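You operate a simulated robot arm through the tools that you are given. There is no shell and no other tool. Be economical: measure what you need, move in short steps, check, and stop when the job is done.

Carry out the task below with a simulated robot arm. There is one attempt and no reset: what you move stays moved.

TASK
Cool the mould: heat off, dial to 90, fan on till under 40 C, then set it on the mat.
Fine: Stop the fan when it is cool; the other moulds stay.

It is judged by the outcome, as a careful person would: the job done as asked, and still so three seconds after it is handed in. It fails if anything else is knocked over, pushed out of place, dropped, spilled or broken.

THE ROBOT
A 7-joint arm with a two-finger parallel gripper, fixed in place. Base frame: the origin is at the foot of the arm, x ahead of it, y to its left, z up; the work surface is at about z = 0. Lengths are in mm, angles in rad, forces in N, time in s.
With the tool pointing down near the work surface it reaches from about 240 to 620 mm from the base axis. Its first joint turns from -1.152 to 1.152 rad. Payload 2.6 kg.
Tool frame: the origin (TCP) lies between the finger pads and is the grasp point; the fingertips stand 30 mm ahead of it; z points along the fingers, y is the line along which they close. The gripper opens to 94 mm. The fingers are 28 mm wide and 10 mm thick; the gripper's body (50 by 96 mm) begins 55 mm behind the TCP.
Orientation is told as [roll, pitch, yaw] about the base's x, y, z axes, in that order, counted from this pose: with the fingers straight down and closing along the base's y, the tool's x points along the base's -x, its y along +y and its z along -z.

THE INTERFACE
- The arm moves only by the tool jog_arm. Its argument "deltas" is one flat list of numbers, 7 for each row, row after row: the shift along the tool's x, y, z in units of 25 mm (1.0 is 25 mm), then the turn, a rotation vector about the tool's x, y, z in units of 4 degrees (1.0 is 4 degrees), then the gripper command, from -1 (shut) to 1 (fully open), values between in proportion. In form: [tx, ty, tz, ax, ay, az, hand, tx, ty, tz, ax, ay, az, hand, ...]. A call has 1 to 12 rows; each row shifts and turns the commanded pose from where the row before left it, along the tool's axes as they then stand. A call with a number of a shift or a turn outside -1 to 1 is refused whole. A row lasts 0.2 s, in which the tool goes at most 50 mm and 0.15 rad; a call with a longer step from one row to the next is refused whole, and so is a gripper value outside its range. A pose out of reach is approached as far as the arm can. The call stops where the force on the tool passes 40 N (or 10 N more than at its start, if that is more) or the arm is blocked; 0.2 s more then pass. The fingers move at their own pace (about 72 mm/s each) and stop on an object; they squeeze with about 40 N. The grip force told is the motor's: it shows also when the fingers shut on nothing. Time passes only in rows, and 0.2 s behind the last, so rows that do not move let the fingers close. It gives the time, the measured TCP pose, the force on the tool (base axes), the opening and the grip force at its end, in the units of the frame above (readings bear some noise), and new pictures: "views" is both (left out), scene, wrist or none.
- Cameras (640 x 400 px; columns grow to the right, rows downward): "scene" is fixed at [23.2, 421.3, 575]; the picture's right is [-0.87, -0.49, 0.00], its down [-0.24, 0.42, -0.88] and it looks along [0.43, -0.76, -0.48] (base axes); focal length 363 px, centre (320, 200). "wrist" rides on the gripper at [-37, 0, -58] in the tool frame; the picture's right is [0.00, -1.00, 0.00], its down [0.97, 0.00, -0.24] and it looks along [0.24, 0.00, 0.97] (tool axes); focal length 218 px, centre (320, 200).
- probe_pixels(camera, pixels): there is no depth. For up to 12 entries [column, row, z] of the newest picture of that camera ("zoom" is the newest enlarged one), the place [x, y] in the base frame at which the ray of that pixel passes the height z, good to about 2 mm. No time passes.
- zoom(camera, box): a new picture of the part [left, top, right, bottom] of that camera's present view, enlarged. No time passes.
- finish_job(): hands the job in; it is judged then, once.

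Work in short steps. Measure before you move; look again where a grasp or a placing could have gone wrong, and mend it. You have 80 turns and 120 pictures in all, those below and enlarged ones among them. Open the gripper and draw the arm clear of the work before you hand the job in, unless the task says otherwise; then end with one line.

The tools are called as a command line: name --argument value ..., lists and objects as JSON in quotes. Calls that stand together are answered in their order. jog_arm: Moves the arm, as the interface text tells. Its arguments: {"type":"object","properties":{"deltas":{"type":"array","items":{"type":"number"}},"views":{"type":"string","enum":["both","scene","wrist","none"]}},"required":["deltas"]} The other tools are called the same way: probe_pixels (camera, pixels) gives the place at which the rays of pixels pass given heights; zoom (camera, box) takes an enlarged picture of a part of a camera's view; finish_job () hands the job in.

At the start:

```text
t: 0.0
ee_pos: [389.9, -53.2, 309.9]
tcp_rot: [0.001, 0.0, -0.001]
ft_force: [-0.6, -0.9, 0.3]
opening: 94.0
finger_force: 0.2
```

scene: 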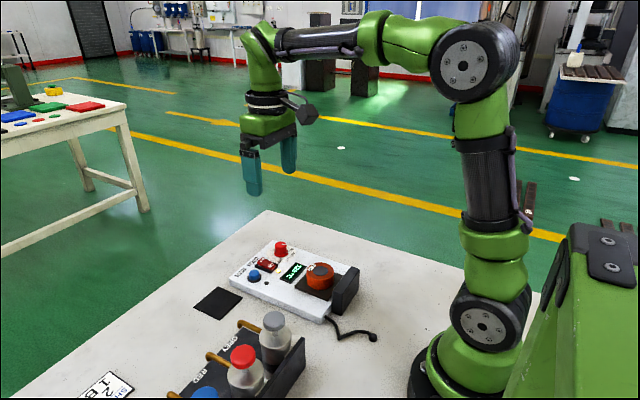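
wrist: 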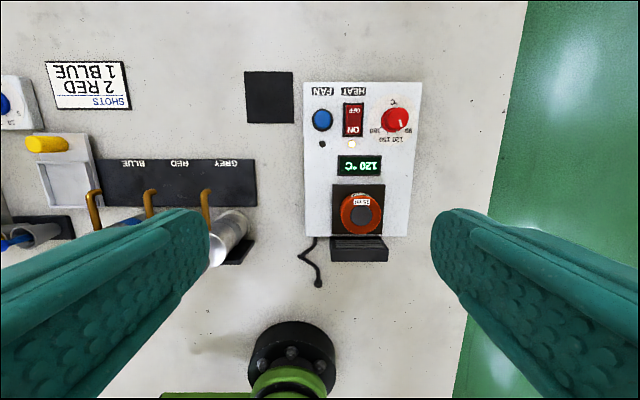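

The device with fan button, heat rocker, dial and mould is visible at wrist (305-420, 80-260). I zoom for detail and measure.

zoom --camera "wrist" --box '[230, 60, 440, 270]'

zoom --camera "scene" --box '[180, 220, 400, 350]'

probe_pixels --camera "wrist" --pixels '[[322, 119, 30], [353, 119, 30], [395, 119, 30], [360, 213, 40], [269, 97, 0], [305, 83, 25], [420, 83, 25], [305, 235, 25], [408, 235, 25], [353, 105, 30], [353, 135, 30]]'

```text
1.90 times, centred on (335, 165) of wrist
```

zoom: 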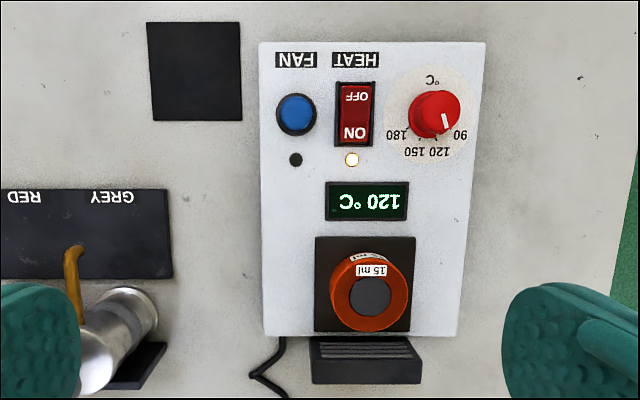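

```text
2.91 times, centred on (290, 285) of scene
```

zoom: 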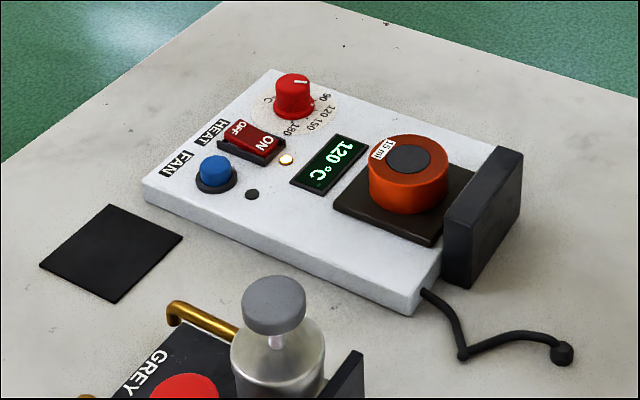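

```text
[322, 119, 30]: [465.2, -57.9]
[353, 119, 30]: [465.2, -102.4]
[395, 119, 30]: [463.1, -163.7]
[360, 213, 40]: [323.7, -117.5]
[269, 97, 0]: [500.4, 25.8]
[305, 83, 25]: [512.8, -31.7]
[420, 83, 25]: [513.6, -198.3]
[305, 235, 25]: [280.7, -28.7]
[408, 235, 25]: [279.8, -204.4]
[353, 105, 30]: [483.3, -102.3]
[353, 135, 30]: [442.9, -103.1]
```

I triangulate heights by probing the same points from the scene view at several heights.

probe_pixels --camera "scene" --pixels '[[228.8, 288, 20], [228.8, 288, 30], [254, 274, 30], [254, 274, 45], [281, 244.5, 35], [281, 244.5, 50], [266, 266, 30], [266, 266, 40], [320, 268, 50], [320, 268, 70], [218, 302, 0], [328, 322, 20]]'

zoom --camera "scene" --box '[230, 235, 340, 305]'

zoom --camera "wrist" --box '[310, 80, 430, 155]'

zoom --camera "wrist" --box '[310, 170, 420, 270]'

```text
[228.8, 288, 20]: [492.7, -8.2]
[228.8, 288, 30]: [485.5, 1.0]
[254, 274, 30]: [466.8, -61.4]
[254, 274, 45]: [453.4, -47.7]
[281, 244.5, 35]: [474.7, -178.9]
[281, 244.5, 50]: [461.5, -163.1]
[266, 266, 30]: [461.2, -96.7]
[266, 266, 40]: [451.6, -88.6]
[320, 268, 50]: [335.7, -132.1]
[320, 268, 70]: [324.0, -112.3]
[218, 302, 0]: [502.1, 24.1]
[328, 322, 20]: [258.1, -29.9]
```

```text
5.71 times, centred on (285, 270) of scene
```

zoom: 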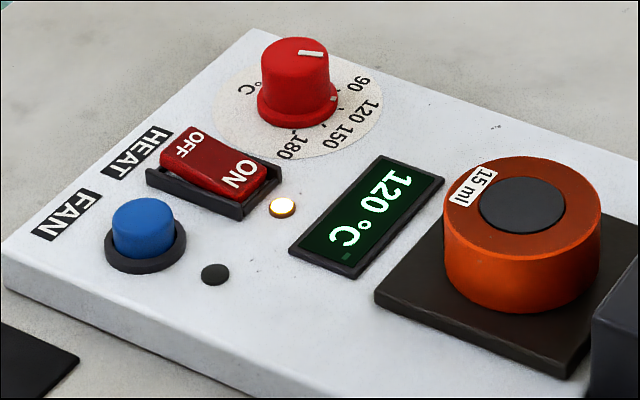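

```text
5.33 times, centred on (370, 118) of wrist
```

zoom: 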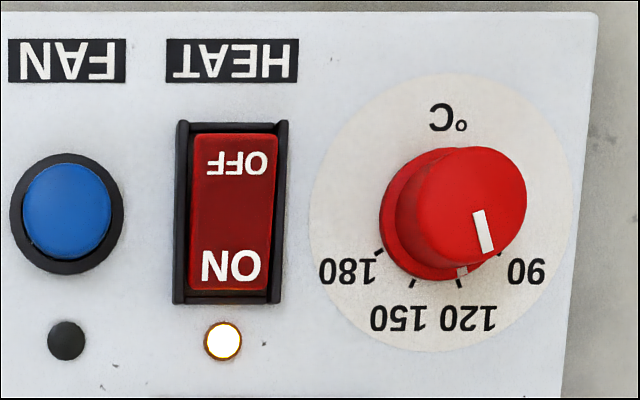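

```text
4.00 times, centred on (365, 220) of wrist
```

zoom: 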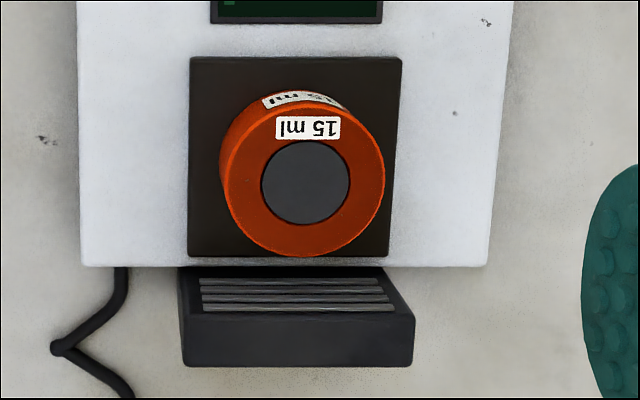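

probe_pixels --camera "scene" --pixels '[[230.9, 282.3, 20], [230.9, 282.3, 30], [255, 272.3, 30], [255, 272.3, 45], [281.8, 244.1, 40], [281.8, 244.1, 60], [272.9, 264.8, 30], [272.9, 264.8, 40], [321.6, 270.9, 50], [321.6, 270.9, 70], [282, 253.9, 25], [262.9, 260, 35]]'

probe_pixels --camera "wrist" --pixels '[[304.5, 83, 30], [322.6, 119.5, 30], [322.6, 119.5, 45], [398.2, 118, 40], [398.2, 118, 60], [353.5, 130.2, 30], [353.5, 130.2, 40], [361.3, 215.8, 50], [361.3, 215.8, 70], [391.6, 121.8, 25], [354.5, 110.5, 35]]'

```text
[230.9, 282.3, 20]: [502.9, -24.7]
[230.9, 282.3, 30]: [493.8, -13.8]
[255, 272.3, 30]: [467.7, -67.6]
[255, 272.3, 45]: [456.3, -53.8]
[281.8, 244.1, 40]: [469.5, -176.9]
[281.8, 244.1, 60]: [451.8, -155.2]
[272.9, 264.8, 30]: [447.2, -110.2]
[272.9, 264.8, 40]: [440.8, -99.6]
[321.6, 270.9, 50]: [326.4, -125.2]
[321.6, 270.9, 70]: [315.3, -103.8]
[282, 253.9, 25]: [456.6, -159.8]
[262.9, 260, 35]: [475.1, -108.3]
```

```text
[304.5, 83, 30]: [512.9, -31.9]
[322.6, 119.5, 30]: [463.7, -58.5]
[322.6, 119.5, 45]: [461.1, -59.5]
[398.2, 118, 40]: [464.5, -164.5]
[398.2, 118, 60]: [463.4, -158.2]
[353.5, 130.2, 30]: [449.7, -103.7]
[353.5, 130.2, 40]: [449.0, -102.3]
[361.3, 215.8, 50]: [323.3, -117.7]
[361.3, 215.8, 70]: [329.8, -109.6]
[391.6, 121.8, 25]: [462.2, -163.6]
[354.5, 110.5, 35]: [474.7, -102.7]
```

Estimates: plate top z≈18, fan button (463,-59), rocker OFF end (475,-103), dial axis (462,-163) top z≈48, mould (324,-115) top z≈57. First, close the fingers and go above the OFF end of the heat rocker.

jog_arm --deltas '[-0.418, -0.22, 0.933, 0, 0, 0, -1, -0.418, -0.22, 0.933, 0, 0, 0, -1, -0.418, -0.22, 0.933, 0, 0, 0, -1, -0.418, -0.22, 0.933, 0, 0, 0, -1, -0.418, -0.22, 0.933, 0, 0, 0, -1, -0.418, -0.22, 0.933, 0, 0, 0, -1, -0.418, -0.22, 0.933, 0, 0, 0, -1, -0.418, -0.22, 0.933, 0, 0, 0, -1, -0.418, -0.22, 0.933, 0, 0, 0, -1, 0, 0, 0, 0, 0, 0, -1]'

```text
t: 2.2
ee_pos: [480.6, -101.2, 102.2]
tcp_rot: [0.001, 0.001, 0.0]
ft_force: [0.2, -0.5, 0.1]
opening: 0.0
finger_force: 33.1
```

scene: 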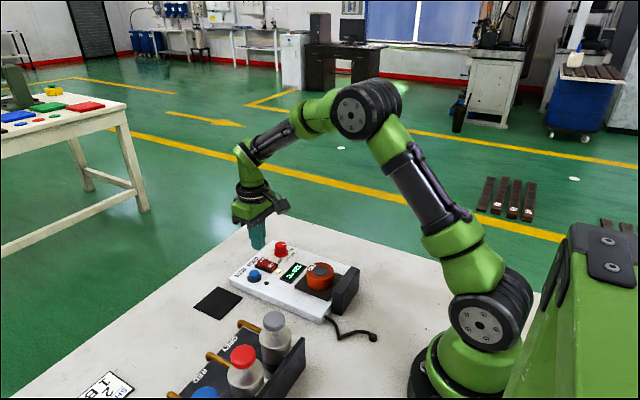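
wrist: 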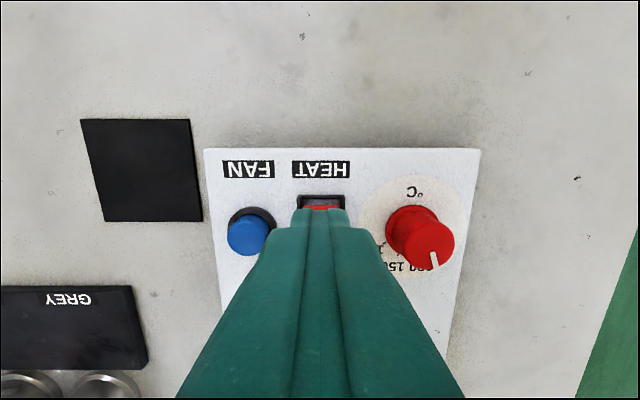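

I refine positions from this closer view.

probe_pixels --camera "wrist" --pixels '[[322, 206, 36], [322, 195, 22], [248, 236, 38], [256, 218, 22], [425, 246, 48], [405, 226, 20], [205, 150, 18], [480, 150, 18], [142, 170, 0]]'

zoom --camera "scene" --box '[220, 200, 330, 300]'

```text
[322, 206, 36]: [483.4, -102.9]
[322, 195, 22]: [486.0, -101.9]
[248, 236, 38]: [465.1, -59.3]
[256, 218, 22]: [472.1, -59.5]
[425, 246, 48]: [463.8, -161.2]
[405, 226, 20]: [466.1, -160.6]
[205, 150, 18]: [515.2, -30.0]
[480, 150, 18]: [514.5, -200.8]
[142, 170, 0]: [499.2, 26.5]
```

```text
4.00 times, centred on (275, 250) of scene
```

zoom: 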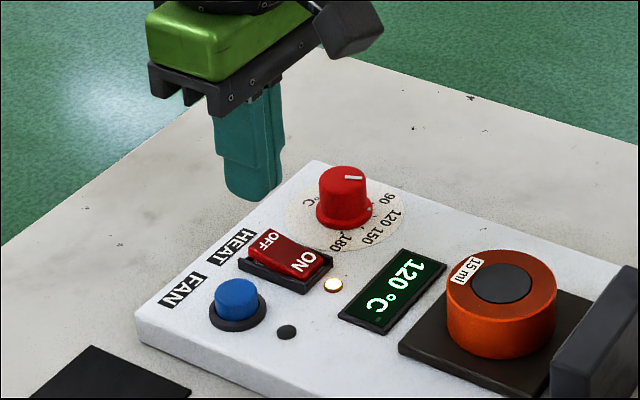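

Rocker OFF end lies at x≈483, y≈-102.5. I move to x≈488 and press down gently, watching force.

jog_arm --deltas '[-0.3, -0.06, 0.4, 0, 0, 0, -1, 0, 0, 0.6, 0, 0, 0, -1, 0, 0, 0.2, 0, 0, 0, -1, 0, 0, 0.12, 0, 0, 0, -1, 0, 0, 0.12, 0, 0, 0, -1, 0, 0, 0.12, 0, 0, 0, -1, 0, 0, 0.12, 0, 0, 0, -1]'

```text
t: 3.8
ee_pos: [492.0, -103.6, 62.4]
tcp_rot: [0.0, -0.006, -0.003]
ft_force: [-10.2, 1.7, 38.9]
opening: 0.0
finger_force: 33.3
```

scene: 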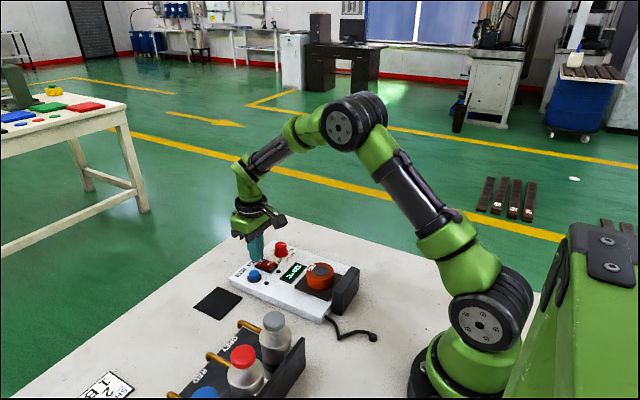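
wrist: 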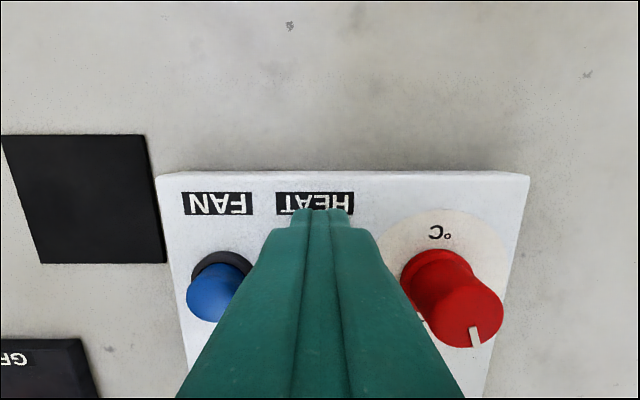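

Force reached 39 N at tip z≈32. I lift and check the rocker and LED.

jog_arm --deltas '[0, 0, -0.8, 0, 0, 0, -1, 0, 0, -0.8, 0, 0, 0, -1]' --views "none"

zoom --camera "scene" --box '[230, 230, 340, 300]'

```text
t: 4.4
ee_pos: [490.8, -103.9, 97.5]
tcp_rot: [0.0, 0.003, 0.0]
ft_force: [-0.1, 0.0, 0.2]
opening: 0.0
finger_force: 33.1
```

```text
5.71 times, centred on (285, 265) of scene
```

zoom: 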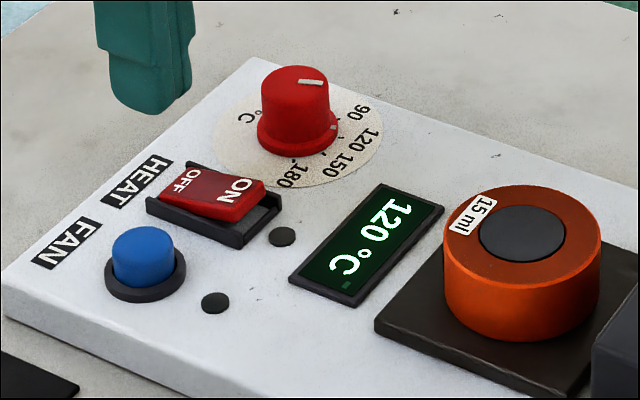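

Heat is off (LED dark, OFF end down). Next go above the dial (463.5,-161.5), opening to about 56 mm and turning +60° so I can turn back -40°.

jog_arm --deltas '[0, 0, -0.8, 0, 0, 0, -1, 0.55, -0.75, 0, 0, 0, 0, -1, 0.54, -0.75, 0, 0, 0, 0, -1, 0, -0.8, 0, 0, 0, 0, 0.2, 0, 0, 0, 0, 0, 1, 0.2, 0, 0, 0, 0, 0, 1, 0.2, 0, 0, 0, 0, 0, 1, 0.2, 0, 0, 0, 0, 0, 1, 0.2, 0, 0, 0, 0, 0, 1, 0.2, 0, 0, 0, 0, 0, 1, 0.2, 0, 0, 0, 0, 0, 1, 0.2, 0, 0, 0, 0, 0, 1, 0.2]' --views "none"

jog_arm --deltas '[0, 0, 0, 0, 0, 1, 0.2, 0, 0, 0, 0, 0, 1, 0.2, 0, 0, 0, 0, 0, 1, 0.2, 0, 0, 0, 0, 0, 1, 0.2, 0, 0, 0, 0, 0, 1, 0.2, 0, 0, 0, 0, 0, 1, 0.2, 0, 0, 0, 0, 0, 1, 0.2]'

```text
t: 7.0
ee_pos: [462.7, -162.7, 117.2]
tcp_rot: [0.0, -0.001, -0.558]
ft_force: [-0.3, -0.1, 0.5]
opening: 56.3
finger_force: 0.1
```

```text
t: 8.6
ee_pos: [462.9, -161.1, 119.0]
tcp_rot: [0.0, -0.002, -1.048]
ft_force: [-0.9, 0.2, -0.2]
opening: 56.5
finger_force: 0.0
```

scene: 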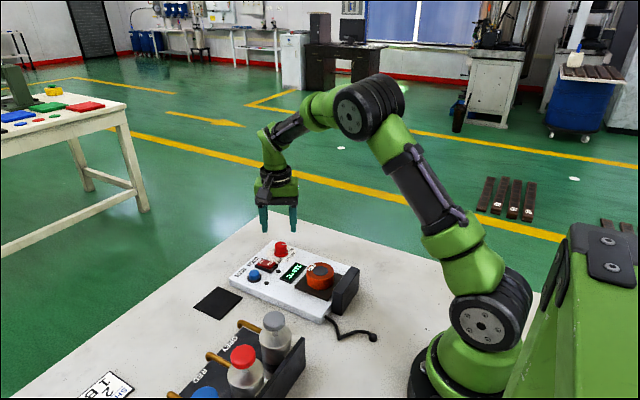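
wrist: 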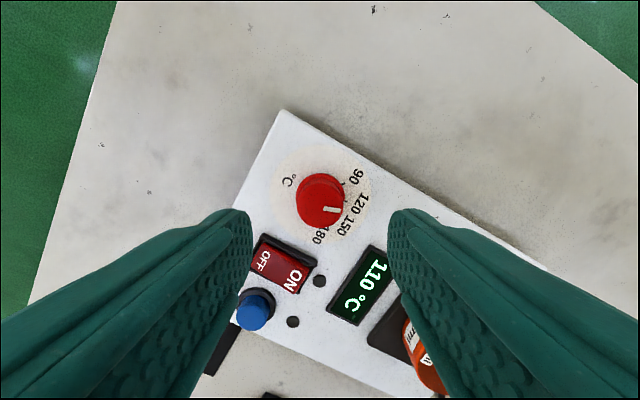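

Dial centred at (321,200) between the fingers. Descend to tips at z≈26, then close.

jog_arm --deltas '[0, 0, 0.8, 0, 0, 0, 0.2, 0, 0, 0.8, 0, 0, 0, 0.2, 0, 0, 0.6, 0, 0, 0, 0.2, 0, 0, 0.3, 0, 0, 0, 0.2, 0, 0, 0, 0, 0, 0, -0.7, 0, 0, 0, 0, 0, 0, -0.7, 0, 0, 0, 0, 0, 0, -0.7]'

```text
t: 10.2
ee_pos: [462.8, -162.2, 55.7]
tcp_rot: [0.0, 0.0, -1.047]
ft_force: [5.2, -0.5, -4.5]
opening: 28.8
finger_force: 45.5
```

scene: 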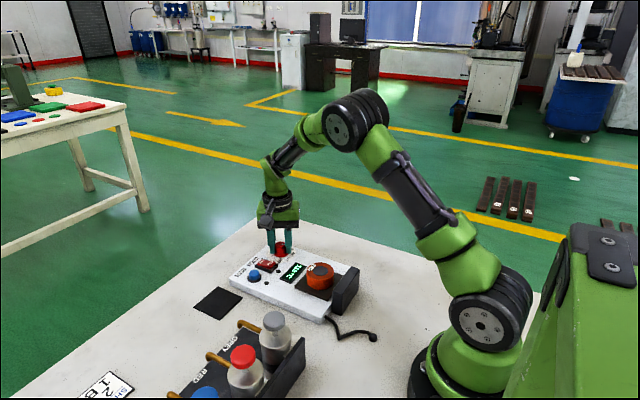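
wrist: 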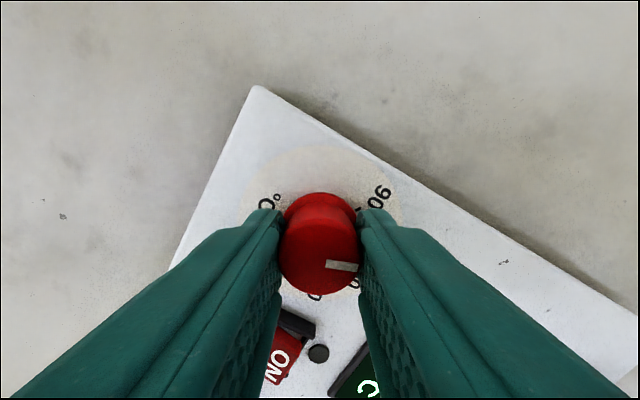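

Dial gripped (28.8 mm). Turn it -40° (counterclockwise from above) to 90.

jog_arm --deltas '[0, 0, 0, 0, 0, -1, -0.7, 0, 0, 0, 0, 0, -1, -0.7, 0, 0, 0, 0, 0, -1, -0.7, 0, 0, 0, 0, 0, -1, -0.7, 0, 0, 0, 0, 0, -1, -0.7, 0, 0, 0, 0, 0, -1, -0.7, 0, 0, 0, 0, 0, -1, -0.7, 0, 0, 0, 0, 0, -1, -0.7, 0, 0, 0, 0, 0, -1, -0.7, 0, 0, 0, 0, 0, -1, -0.7, 0, 0, 0, 0, 0, 0, -0.7]'

```text
t: 12.6
ee_pos: [463.0, -162.4, 56.4]
tcp_rot: [-0.001, 0.003, -0.35]
ft_force: [-22.7, 7.4, 29.2]
opening: 28.5
finger_force: 45.1
```

scene: 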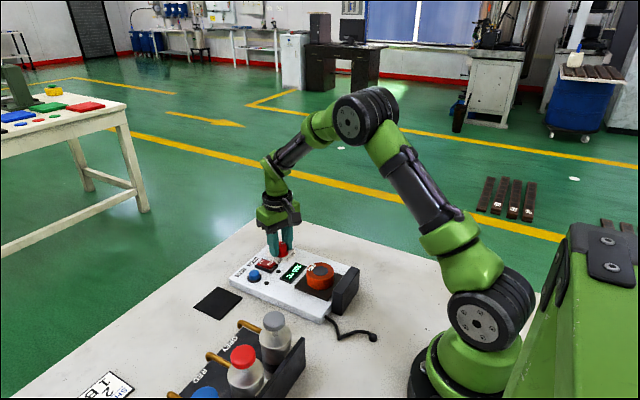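
wrist: 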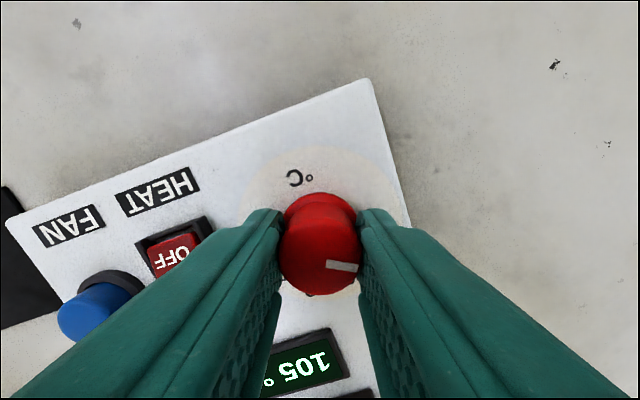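

Dial moved with the gripper. Open slowly, rise, and check the pointer.

jog_arm --deltas '[0, 0, 0, 0, 0, 0, 0.1, 0, 0, 0, 0, 0, 0, 0.1, 0, 0, -0.8, 0, 0, 0, 0.1, 0, 0, -0.8, 0, 0, 0, 0.1, 0, 0, -0.8, 0, 0, 0, -0.5, 0, 0, -0.8, 0, 0, 0, -1]' --views "wrist"

zoom --camera "scene" --box '[230, 230, 340, 300]'

zoom --camera "wrist" --box '[220, 120, 420, 245]'

```text
t: 14.0
ee_pos: [462.5, -162.5, 136.4]
tcp_rot: [0.0, 0.0, -0.348]
ft_force: [0.4, -0.3, -0.6]
opening: 0.0
finger_force: 26.3
```

wrist: 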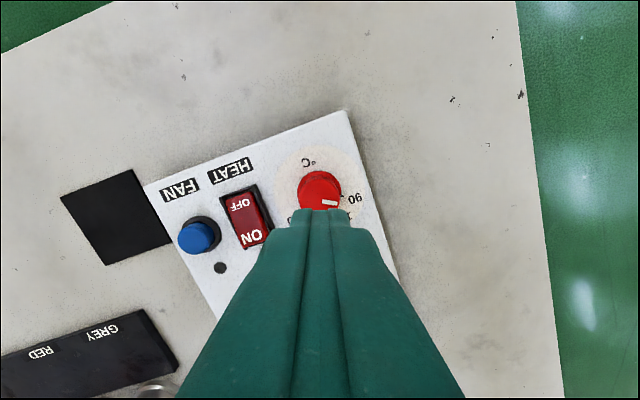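

```text
5.71 times, centred on (285, 265) of scene
```

zoom: 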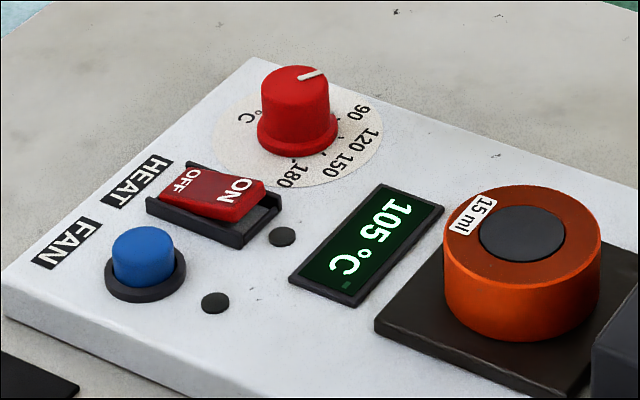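

```text
3.20 times, centred on (320, 182) of wrist
```

zoom: 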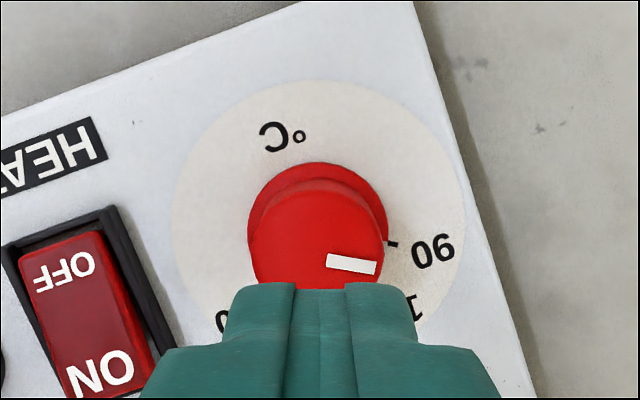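

Pointer lines up with the 90 tick. Now straighten the yaw and go above the fan button (464,-59).

jog_arm --deltas '[0, 0, 0, 0, 0, -1, -1, 0, 0, 0, 0, 0, -1, -1, 0, 0, 0, 0, 0, -1, -1, 0, 0, 0, 0, 0, -1, -1, 0, 0, 0, 0, 0, -1, -1, 0, 0.828, 0, 0, 0, 0, -1, 0, 0.828, 0, 0, 0, 0, -1, 0, 0.828, 0, 0, 0, 0, -1, 0, 0.828, 0, 0, 0, 0, -1, -0.06, 0.828, 0, 0, 0, 0, -1, 0, 0, 0.8, 0, 0, 0, -1, 0, 0, 0.8, 0, 0, 0, -1]'

```text
t: 16.6
ee_pos: [465.8, -58.1, 95.3]
tcp_rot: [0.001, -0.001, 0.001]
ft_force: [-0.3, -0.3, -0.6]
opening: 0.0
finger_force: 33.3
```

scene: 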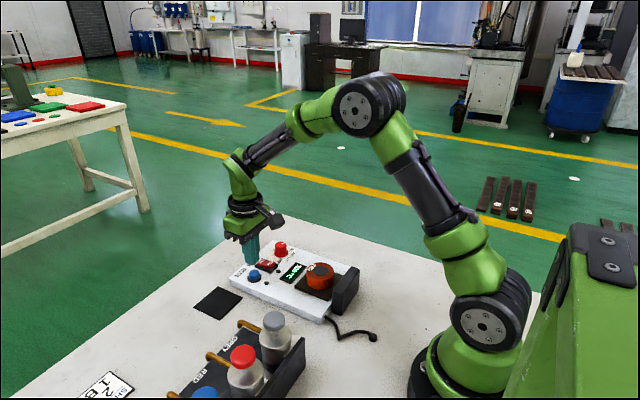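
wrist: 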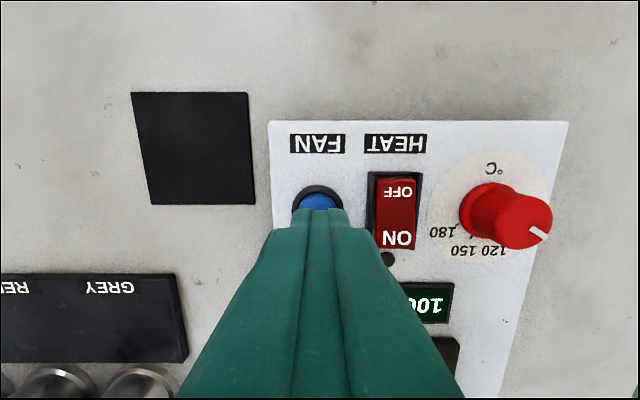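

Tip is over the button (320,200). Press down in small steps.

jog_arm --deltas '[0, 0, 0.8, 0, 0, 0, -1, 0, 0, 0.24, 0, 0, 0, -1, 0, 0, 0.1, 0, 0, 0, -1, 0, 0, 0.1, 0, 0, 0, -1, 0, 0, 0.1, 0, 0, 0, -1, 0, 0, 0.1, 0, 0, 0, -1]' --views "none"

zoom --camera "scene" --box '[230, 230, 340, 300]'

```text
t: 18.0
ee_pos: [464.7, -59.6, 60.7]
tcp_rot: [0.0, -0.002, -0.001]
ft_force: [-6.9, 0.3, 21.0]
opening: 0.0
finger_force: 32.5
```

```text
5.71 times, centred on (285, 265) of scene
```

zoom: 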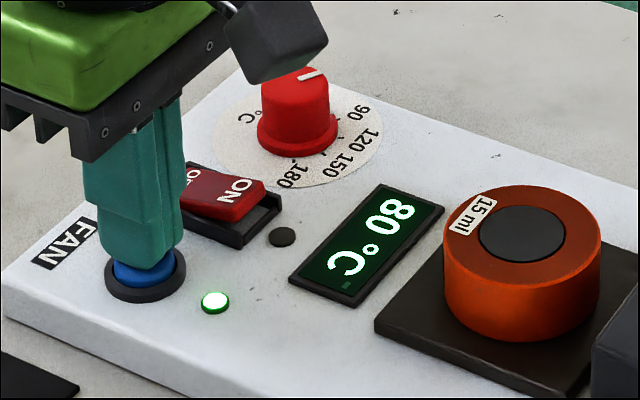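

Fan LED is green and the display shows 80. Lift and wait.

jog_arm --deltas '[0, 0, -0.6, 0, 0, 0, -1, 0, 0, -0.2, 0, 0, 0, -1, 0, 0, 0, 0, 0, 0, -1, 0, 0, 0, 0, 0, 0, -1, 0, 0, 0, 0, 0, 0, -1]' --views "none"

zoom --camera "scene" --box '[230, 230, 340, 300]'

```text
t: 19.2
ee_pos: [464.8, -58.7, 79.8]
tcp_rot: [0.001, -0.001, 0.0]
ft_force: [-0.2, -0.7, 0.4]
opening: 0.0
finger_force: 32.6
```

```text
5.71 times, centred on (285, 265) of scene
```

zoom: 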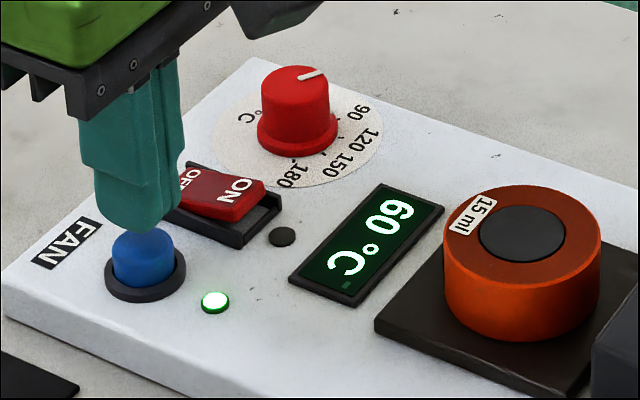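

60 °C and falling. Wait about 2 s more.

jog_arm --deltas '[0, 0, 0, 0, 0, 0, -1, 0, 0, 0, 0, 0, 0, -1, 0, 0, 0, 0, 0, 0, -1, 0, 0, 0, 0, 0, 0, -1, 0, 0, 0, 0, 0, 0, -1, 0, 0, 0, 0, 0, 0, -1, 0, 0, 0, 0, 0, 0, -1, 0, 0, 0, 0, 0, 0, -1]' --views "none"

zoom --camera "scene" --box '[230, 230, 340, 300]'

```text
t: 21.0
ee_pos: [464.2, -60.7, 79.7]
tcp_rot: [0.0, 0.0, -0.002]
ft_force: [0.0, 0.6, 0.1]
opening: 0.0
finger_force: 33.0
```

```text
5.71 times, centred on (285, 265) of scene
```

zoom: 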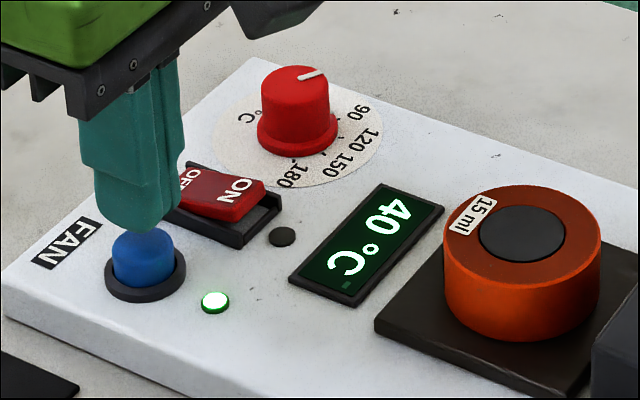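

Shows 40; needs to be clearly below. Wait a bit more.

jog_arm --deltas '[0, 0, 0, 0, 0, 0, -1, 0, 0, 0, 0, 0, 0, -1, 0, 0, 0, 0, 0, 0, -1, 0, 0, 0, 0, 0, 0, -1, 0, 0, 0, 0, 0, 0, -1]' --views "none"

zoom --camera "scene" --box '[230, 230, 340, 300]'

```text
t: 22.2
ee_pos: [463.4, -57.5, 79.2]
tcp_rot: [0.001, -0.001, 0.0]
ft_force: [0.2, -0.4, 0.6]
opening: 0.3
finger_force: 33.3
```

```text
5.71 times, centred on (285, 265) of scene
```

zoom: 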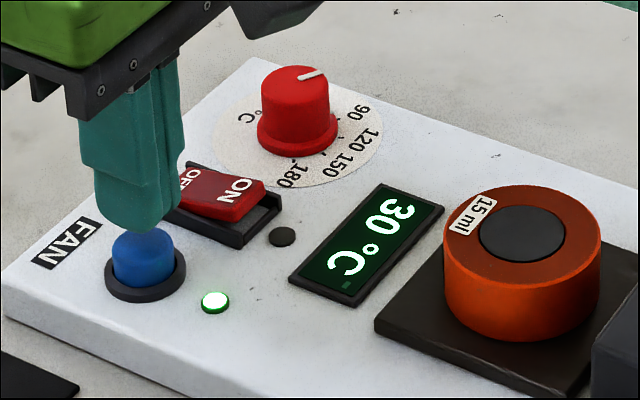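

30 °C: press the fan button again to stop it, then lift.

jog_arm --deltas '[0, 0, 0.4, 0, 0, 0, -1, 0, 0, 0.14, 0, 0, 0, -1, 0, 0, 0.1, 0, 0, 0, -1, 0, 0, 0.1, 0, 0, 0, -1, 0, 0, 0.06, 0, 0, 0, -1]' --views "none"

jog_arm --deltas '[0, 0, -0.6, 0, 0, 0, -1, 0, 0, -0.8, 0, 0, 0, -1]' --views "none"

zoom --camera "scene" --box '[230, 230, 340, 300]'

```text
t: 23.4
ee_pos: [465.4, -58.0, 62.0]
tcp_rot: [-0.001, -0.002, -0.002]
ft_force: [-10.8, 0.9, 18.9]
opening: 0.0
finger_force: 33.1
```

```text
t: 24.0
ee_pos: [466.3, -57.9, 94.5]
tcp_rot: [0.001, -0.001, 0.0]
ft_force: [0.3, -0.4, 0.2]
opening: 0.0
finger_force: 32.6
```

```text
5.71 times, centred on (285, 265) of scene
```

zoom: 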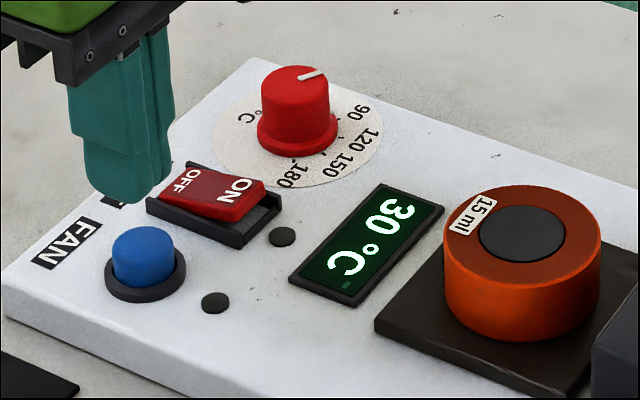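

Fan off. Now move above the mould with the gripper open.

jog_arm --deltas '[0, 0, -1, 0, 0, 0, -1, 0, 0, -1, 0, 0, 0, -1, 0.94, -0.38, -0.1, 0, 0, 0, -1, 0.94, -0.38, 0, 0, 0, 0, -1, 0.94, -0.38, 0, 0, 0, 0, 0.7, 0.94, -0.38, 0, 0, 0, 0, 0.7, 0.94, -0.38, 0, 0, 0, 0, 0.7, 0.94, -0.38, 0, 0, 0, 0, 0.7, 0, 0, 0, 0, 0, 0, 0.7]'

```text
t: 26.0
ee_pos: [323.3, -114.4, 146.4]
tcp_rot: [0.001, 0.002, 0.0]
ft_force: [-0.3, -0.3, 0.0]
opening: 80.0
finger_force: 0.1
```

scene: 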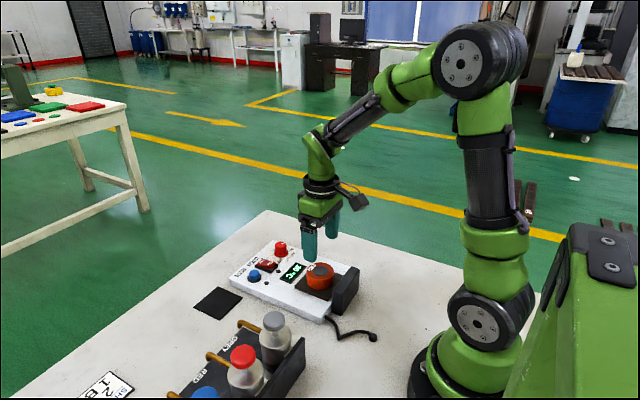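
wrist: 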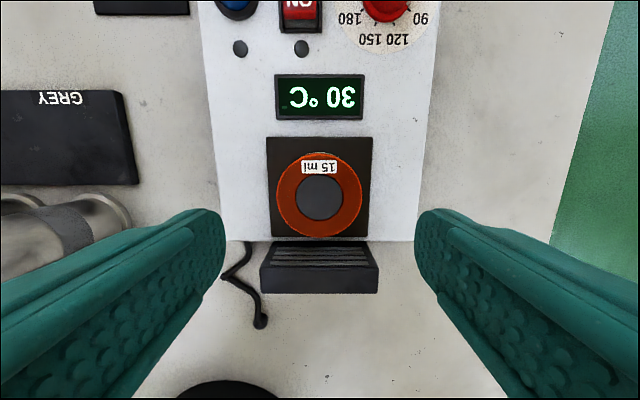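

probe_pixels --camera "wrist" --pixels '[[320, 196, 55], [277, 196, 55], [362, 196, 55], [319, 237, 50], [320, 242, 55], [320, 153, 30], [320, 268, 60], [269, 140, 20], [372, 235, 20]]'

zoom --camera "wrist" --box '[250, 120, 390, 300]'

```text
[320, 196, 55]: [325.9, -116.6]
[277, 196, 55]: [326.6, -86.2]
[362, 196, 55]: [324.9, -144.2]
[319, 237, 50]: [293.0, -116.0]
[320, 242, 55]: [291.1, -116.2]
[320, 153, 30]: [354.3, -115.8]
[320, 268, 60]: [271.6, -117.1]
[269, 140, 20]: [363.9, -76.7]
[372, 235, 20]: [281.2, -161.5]
```

```text
2.22 times, centred on (320, 210) of wrist
```

zoom: 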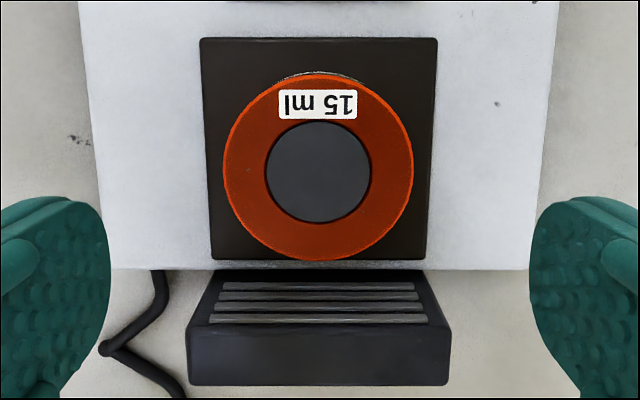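

Mould centre (325,-115.5), Ø58, fits between fingers. Descend to tips z≈29 and close.

jog_arm --deltas '[-0.05, -0.04, 0.9, 0, 0, 0, 0.7, 0, 0, 0.9, 0, 0, 0, 0.7, 0, 0, 0.8, 0, 0, 0, 0.7, 0, 0, 0.6, 0, 0, 0, 0.7, 0, 0, 0.28, 0, 0, 0, 0.7, 0, 0, 0, 0, 0, 0, 0, 0, 0, 0, 0, 0, 0, -0.2, 0, 0, 0, 0, 0, 0, -0.2, 0, 0, 0, 0, 0, 0, -0.2]'

zoom --camera "scene" --box '[250, 200, 390, 310]'

```text
t: 28.0
ee_pos: [324.1, -117.1, 60.5]
tcp_rot: [0.0, 0.0, -0.001]
ft_force: [1.4, 1.2, 3.9]
opening: 59.7
finger_force: 40.6
```

scene: 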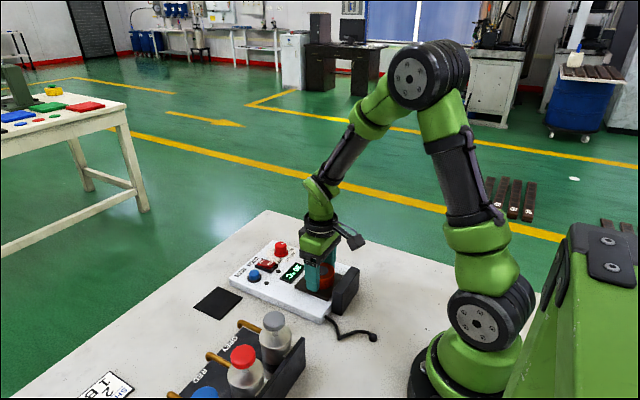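
wrist: 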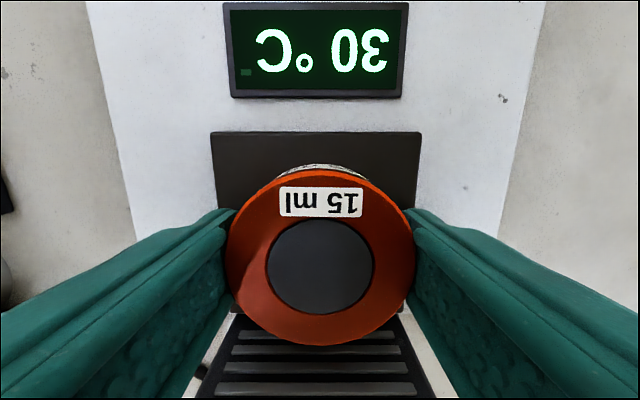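

```text
3.64 times, centred on (320, 255) of scene
```

zoom: 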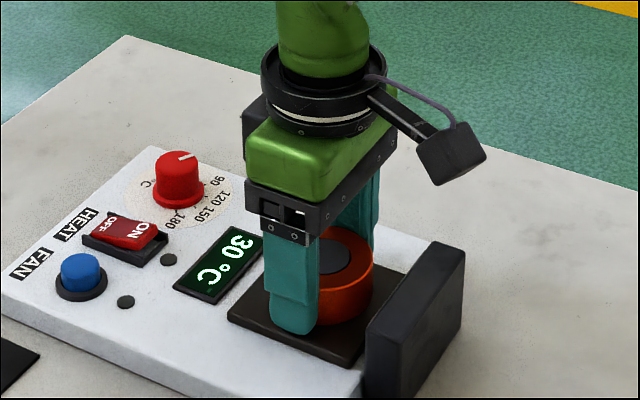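

Mould gripped at 59.7 mm. Lift straight up first.

jog_arm --deltas '[0, 0, -0.4, 0, 0, 0, -0.2, 0, 0, -0.8, 0, 0, 0, -0.2, 0, 0, -0.9, 0, 0, 0, -0.2, 0, 0, -0.9, 0, 0, 0, -0.2]'

```text
t: 29.0
ee_pos: [324.5, -115.9, 136.1]
tcp_rot: [-0.002, 0.0, 0.0]
ft_force: [0.2, 1.1, -1.7]
opening: 59.7
finger_force: 40.5
```

scene: 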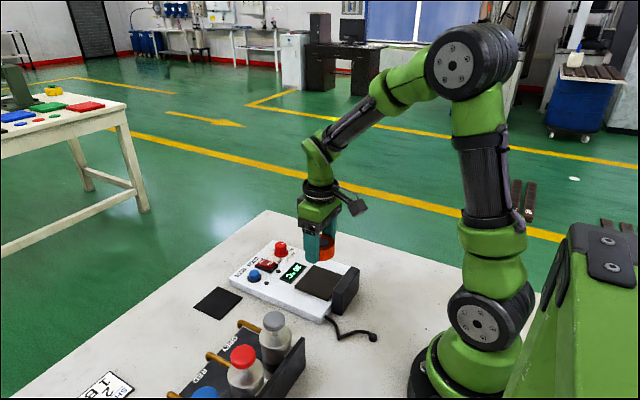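
wrist: 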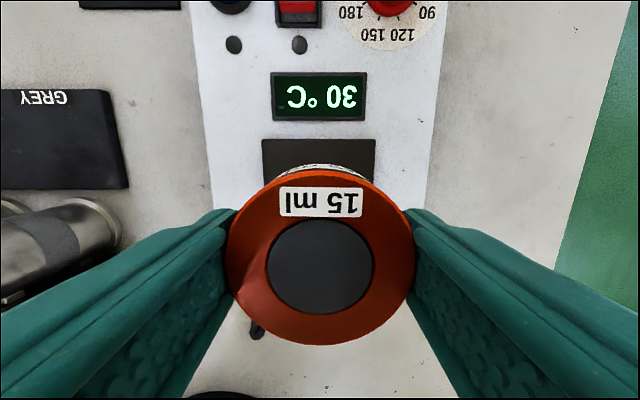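

It came up cleanly. Carry it forward, then left above the mat at (500,26).

jog_arm --deltas '[-0.9, 0, 0, 0, 0, 0, -0.2, -0.9, 0, 0, 0, 0, 0, -0.2, -0.9, 0.3, 0, 0, 0, 0, -0.2, -0.9, 0.6, 0, 0, 0, 0, -0.2, -0.9, 0.6, 0, 0, 0, 0, -0.2, -0.9, 0.7, 0, 0, 0, 0, -0.2, -0.9, 0.8, 0, 0, 0, 0, -0.2, -0.5, 0.8, 0, 0, 0, 0, -0.2, -0.2, 0.9, 0, 0, 0, 0, -0.2, 0, 0.95, 0, 0, 0, 0, -0.2, 0, 0, 0, 0, 0, 0, -0.2]'

```text
t: 31.4
ee_pos: [498.9, 26.1, 134.0]
tcp_rot: [-0.001, -0.001, 0.0]
ft_force: [0.1, 1.1, -2.0]
opening: 59.8
finger_force: 40.1
```

scene: 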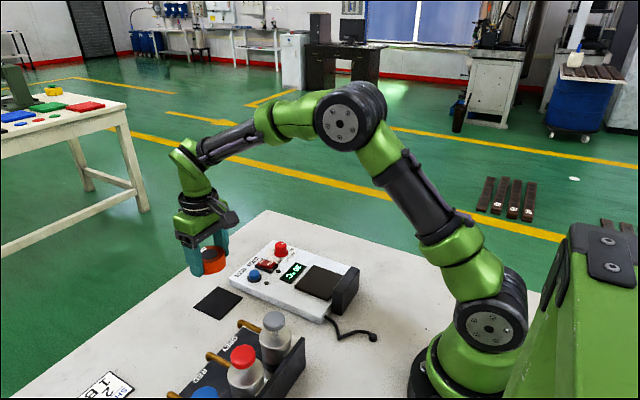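
wrist: 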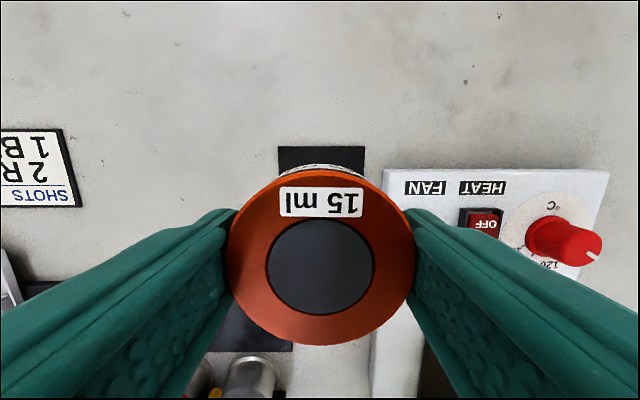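

Over the mat. Descend most of the way, then in small steps until contact.

jog_arm --deltas '[-0.04, 0, 0.9, 0, 0, 0, -0.2, 0, 0, 0.9, 0, 0, 0, -0.2, 0, 0, 0.9, 0, 0, 0, -0.2, 0, 0, 0.6, 0, 0, 0, -0.2, 0, 0, 0.1, 0, 0, 0, -0.2, 0, 0, 0, 0, 0, 0, -0.2]'

zoom --camera "scene" --box '[150, 220, 290, 330]'

```text
t: 32.8
ee_pos: [498.8, 24.2, 49.7]
tcp_rot: [0.0, 0.001, -0.001]
ft_force: [-0.1, -0.3, -2.1]
opening: 59.8
finger_force: 39.4
```

scene: 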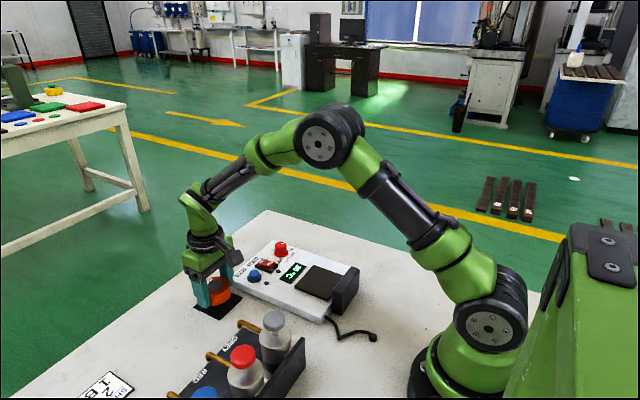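
wrist: 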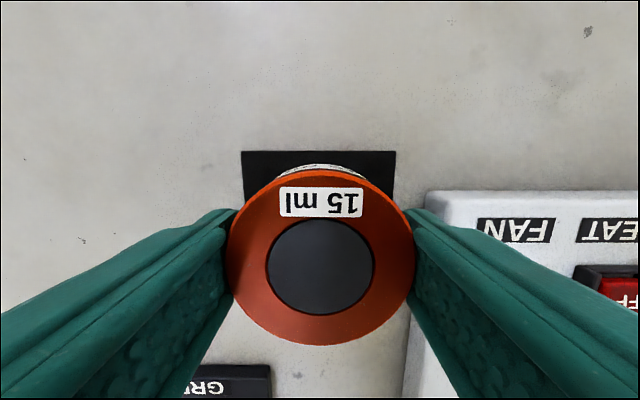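

```text
3.64 times, centred on (220, 275) of scene
```

zoom: 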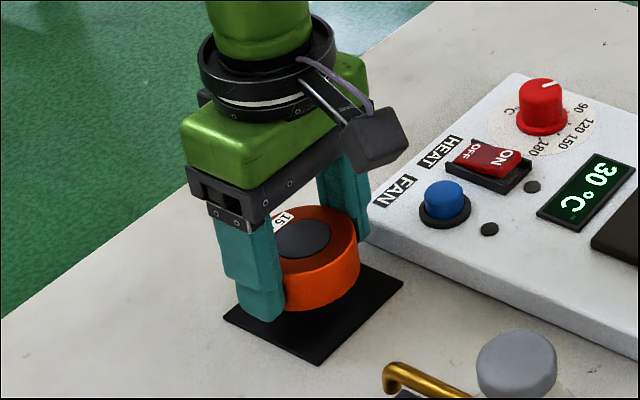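

Well placed over the mat; lower gently until the force rises.

jog_arm --deltas '[0, 0, 0.08, 0, 0, 0, -0.2, 0, 0, 0.08, 0, 0, 0, -0.2, 0, 0, 0.08, 0, 0, 0, -0.2, 0, 0, 0.06, 0, 0, 0, -0.2, 0, 0, 0, 0, 0, 0, -0.2]' --views "none"

zoom --camera "scene" --box '[150, 220, 290, 330]'

probe_pixels --camera "wrist" --pixels '[[242, 152, 2], [395, 152, 2]]'

```text
t: 34.0
ee_pos: [501.2, 24.9, 41.1]
tcp_rot: [0.001, 0.001, 0.0]
ft_force: [0.2, 0.2, -1.5]
opening: 59.7
finger_force: 39.9
```

```text
3.64 times, centred on (220, 275) of scene
```

zoom: 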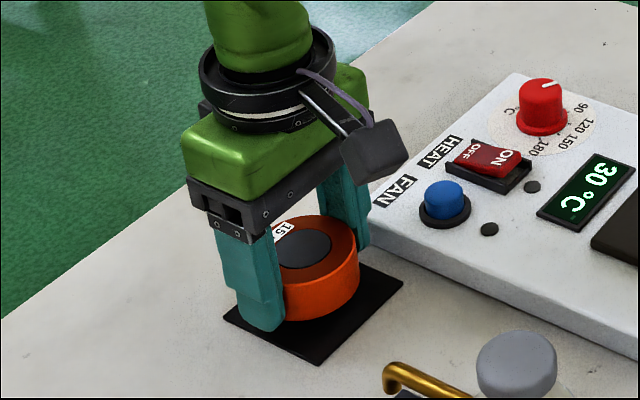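

```text
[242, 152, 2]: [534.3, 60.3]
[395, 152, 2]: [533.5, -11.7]
```

Not touching yet (fz −1.5). Continue in ~1.2 mm steps.

jog_arm --deltas '[0.04, 0, 0.05, 0, 0, 0, -0.2, 0, 0, 0.05, 0, 0, 0, -0.2, 0, 0, 0.05, 0, 0, 0, -0.2, 0, 0, 0, 0, 0, 0, -0.2]' --views "none"

```text
t: 35.0
ee_pos: [499.2, 25.5, 39.2]
tcp_rot: [0.0, -0.001, 0.002]
ft_force: [-0.4, -0.5, -2.5]
opening: 59.5
finger_force: 40.4
```

jog_arm --deltas '[0, 0, 0.05, 0, 0, 0, -0.2, 0, 0, 0.05, 0, 0, 0, -0.2, 0, 0, 0, 0, 0, 0, -0.2]' --views "none"

zoom --camera "scene" --box '[180, 250, 260, 320]'

```text
t: 35.8
ee_pos: [499.3, 26.6, 38.5]
tcp_rot: [0.0, 0.0, 0.002]
ft_force: [-0.1, 0.5, -1.5]
opening: 59.6
finger_force: 40.7
```

```text
5.71 times, centred on (220, 285) of scene
```

zoom: 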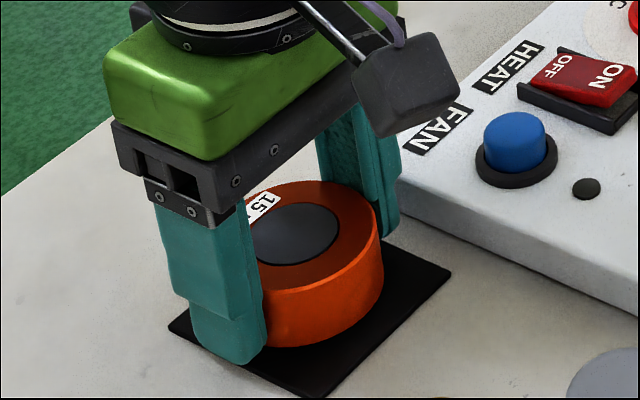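

jog_arm --deltas '[0, 0, 0.05, 0, 0, 0, -0.2, 0, 0, 0.05, 0, 0, 0, -0.2, 0, 0, 0, 0, 0, 0, -0.2]' --views "none"

```text
t: 36.6
ee_pos: [499.1, 25.0, 34.9]
tcp_rot: [0.0, -0.002, 0.0]
ft_force: [0.7, -1.3, -2.4]
opening: 59.7
finger_force: 40.0
```

jog_arm --deltas '[0, 0, 0.05, 0, 0, 0, -0.2, 0, 0, 0, 0, 0, 0, -0.2]' --views "wrist"

zoom --camera "scene" --box '[190, 265, 250, 315]'

```text
t: 37.2
ee_pos: [500.4, 25.5, 33.4]
tcp_rot: [-0.001, 0.001, -0.001]
ft_force: [-1.7, -1.0, 0.8]
opening: 59.8
finger_force: 40.1
```

wrist: 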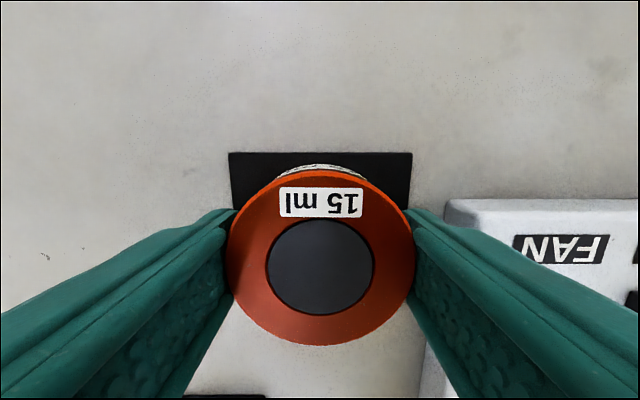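

```text
8.00 times, centred on (220, 290) of scene
```

zoom: 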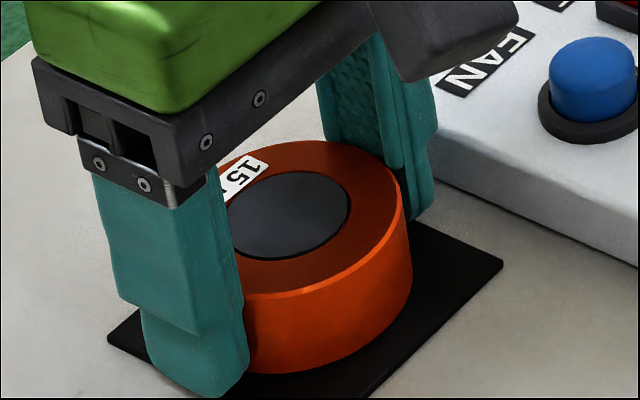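

Force is changing (+0.8): near or at contact. One more tiny step.

jog_arm --deltas '[0, 0, 0.03, 0, 0, 0, -0.2, 0, 0, 0, 0, 0, 0, -0.2]' --views "none"

```text
t: 37.8
ee_pos: [499.9, 24.8, 33.4]
tcp_rot: [-0.001, -0.002, -0.001]
ft_force: [-5.4, -0.4, 15.5]
opening: 59.6
finger_force: 40.4
```

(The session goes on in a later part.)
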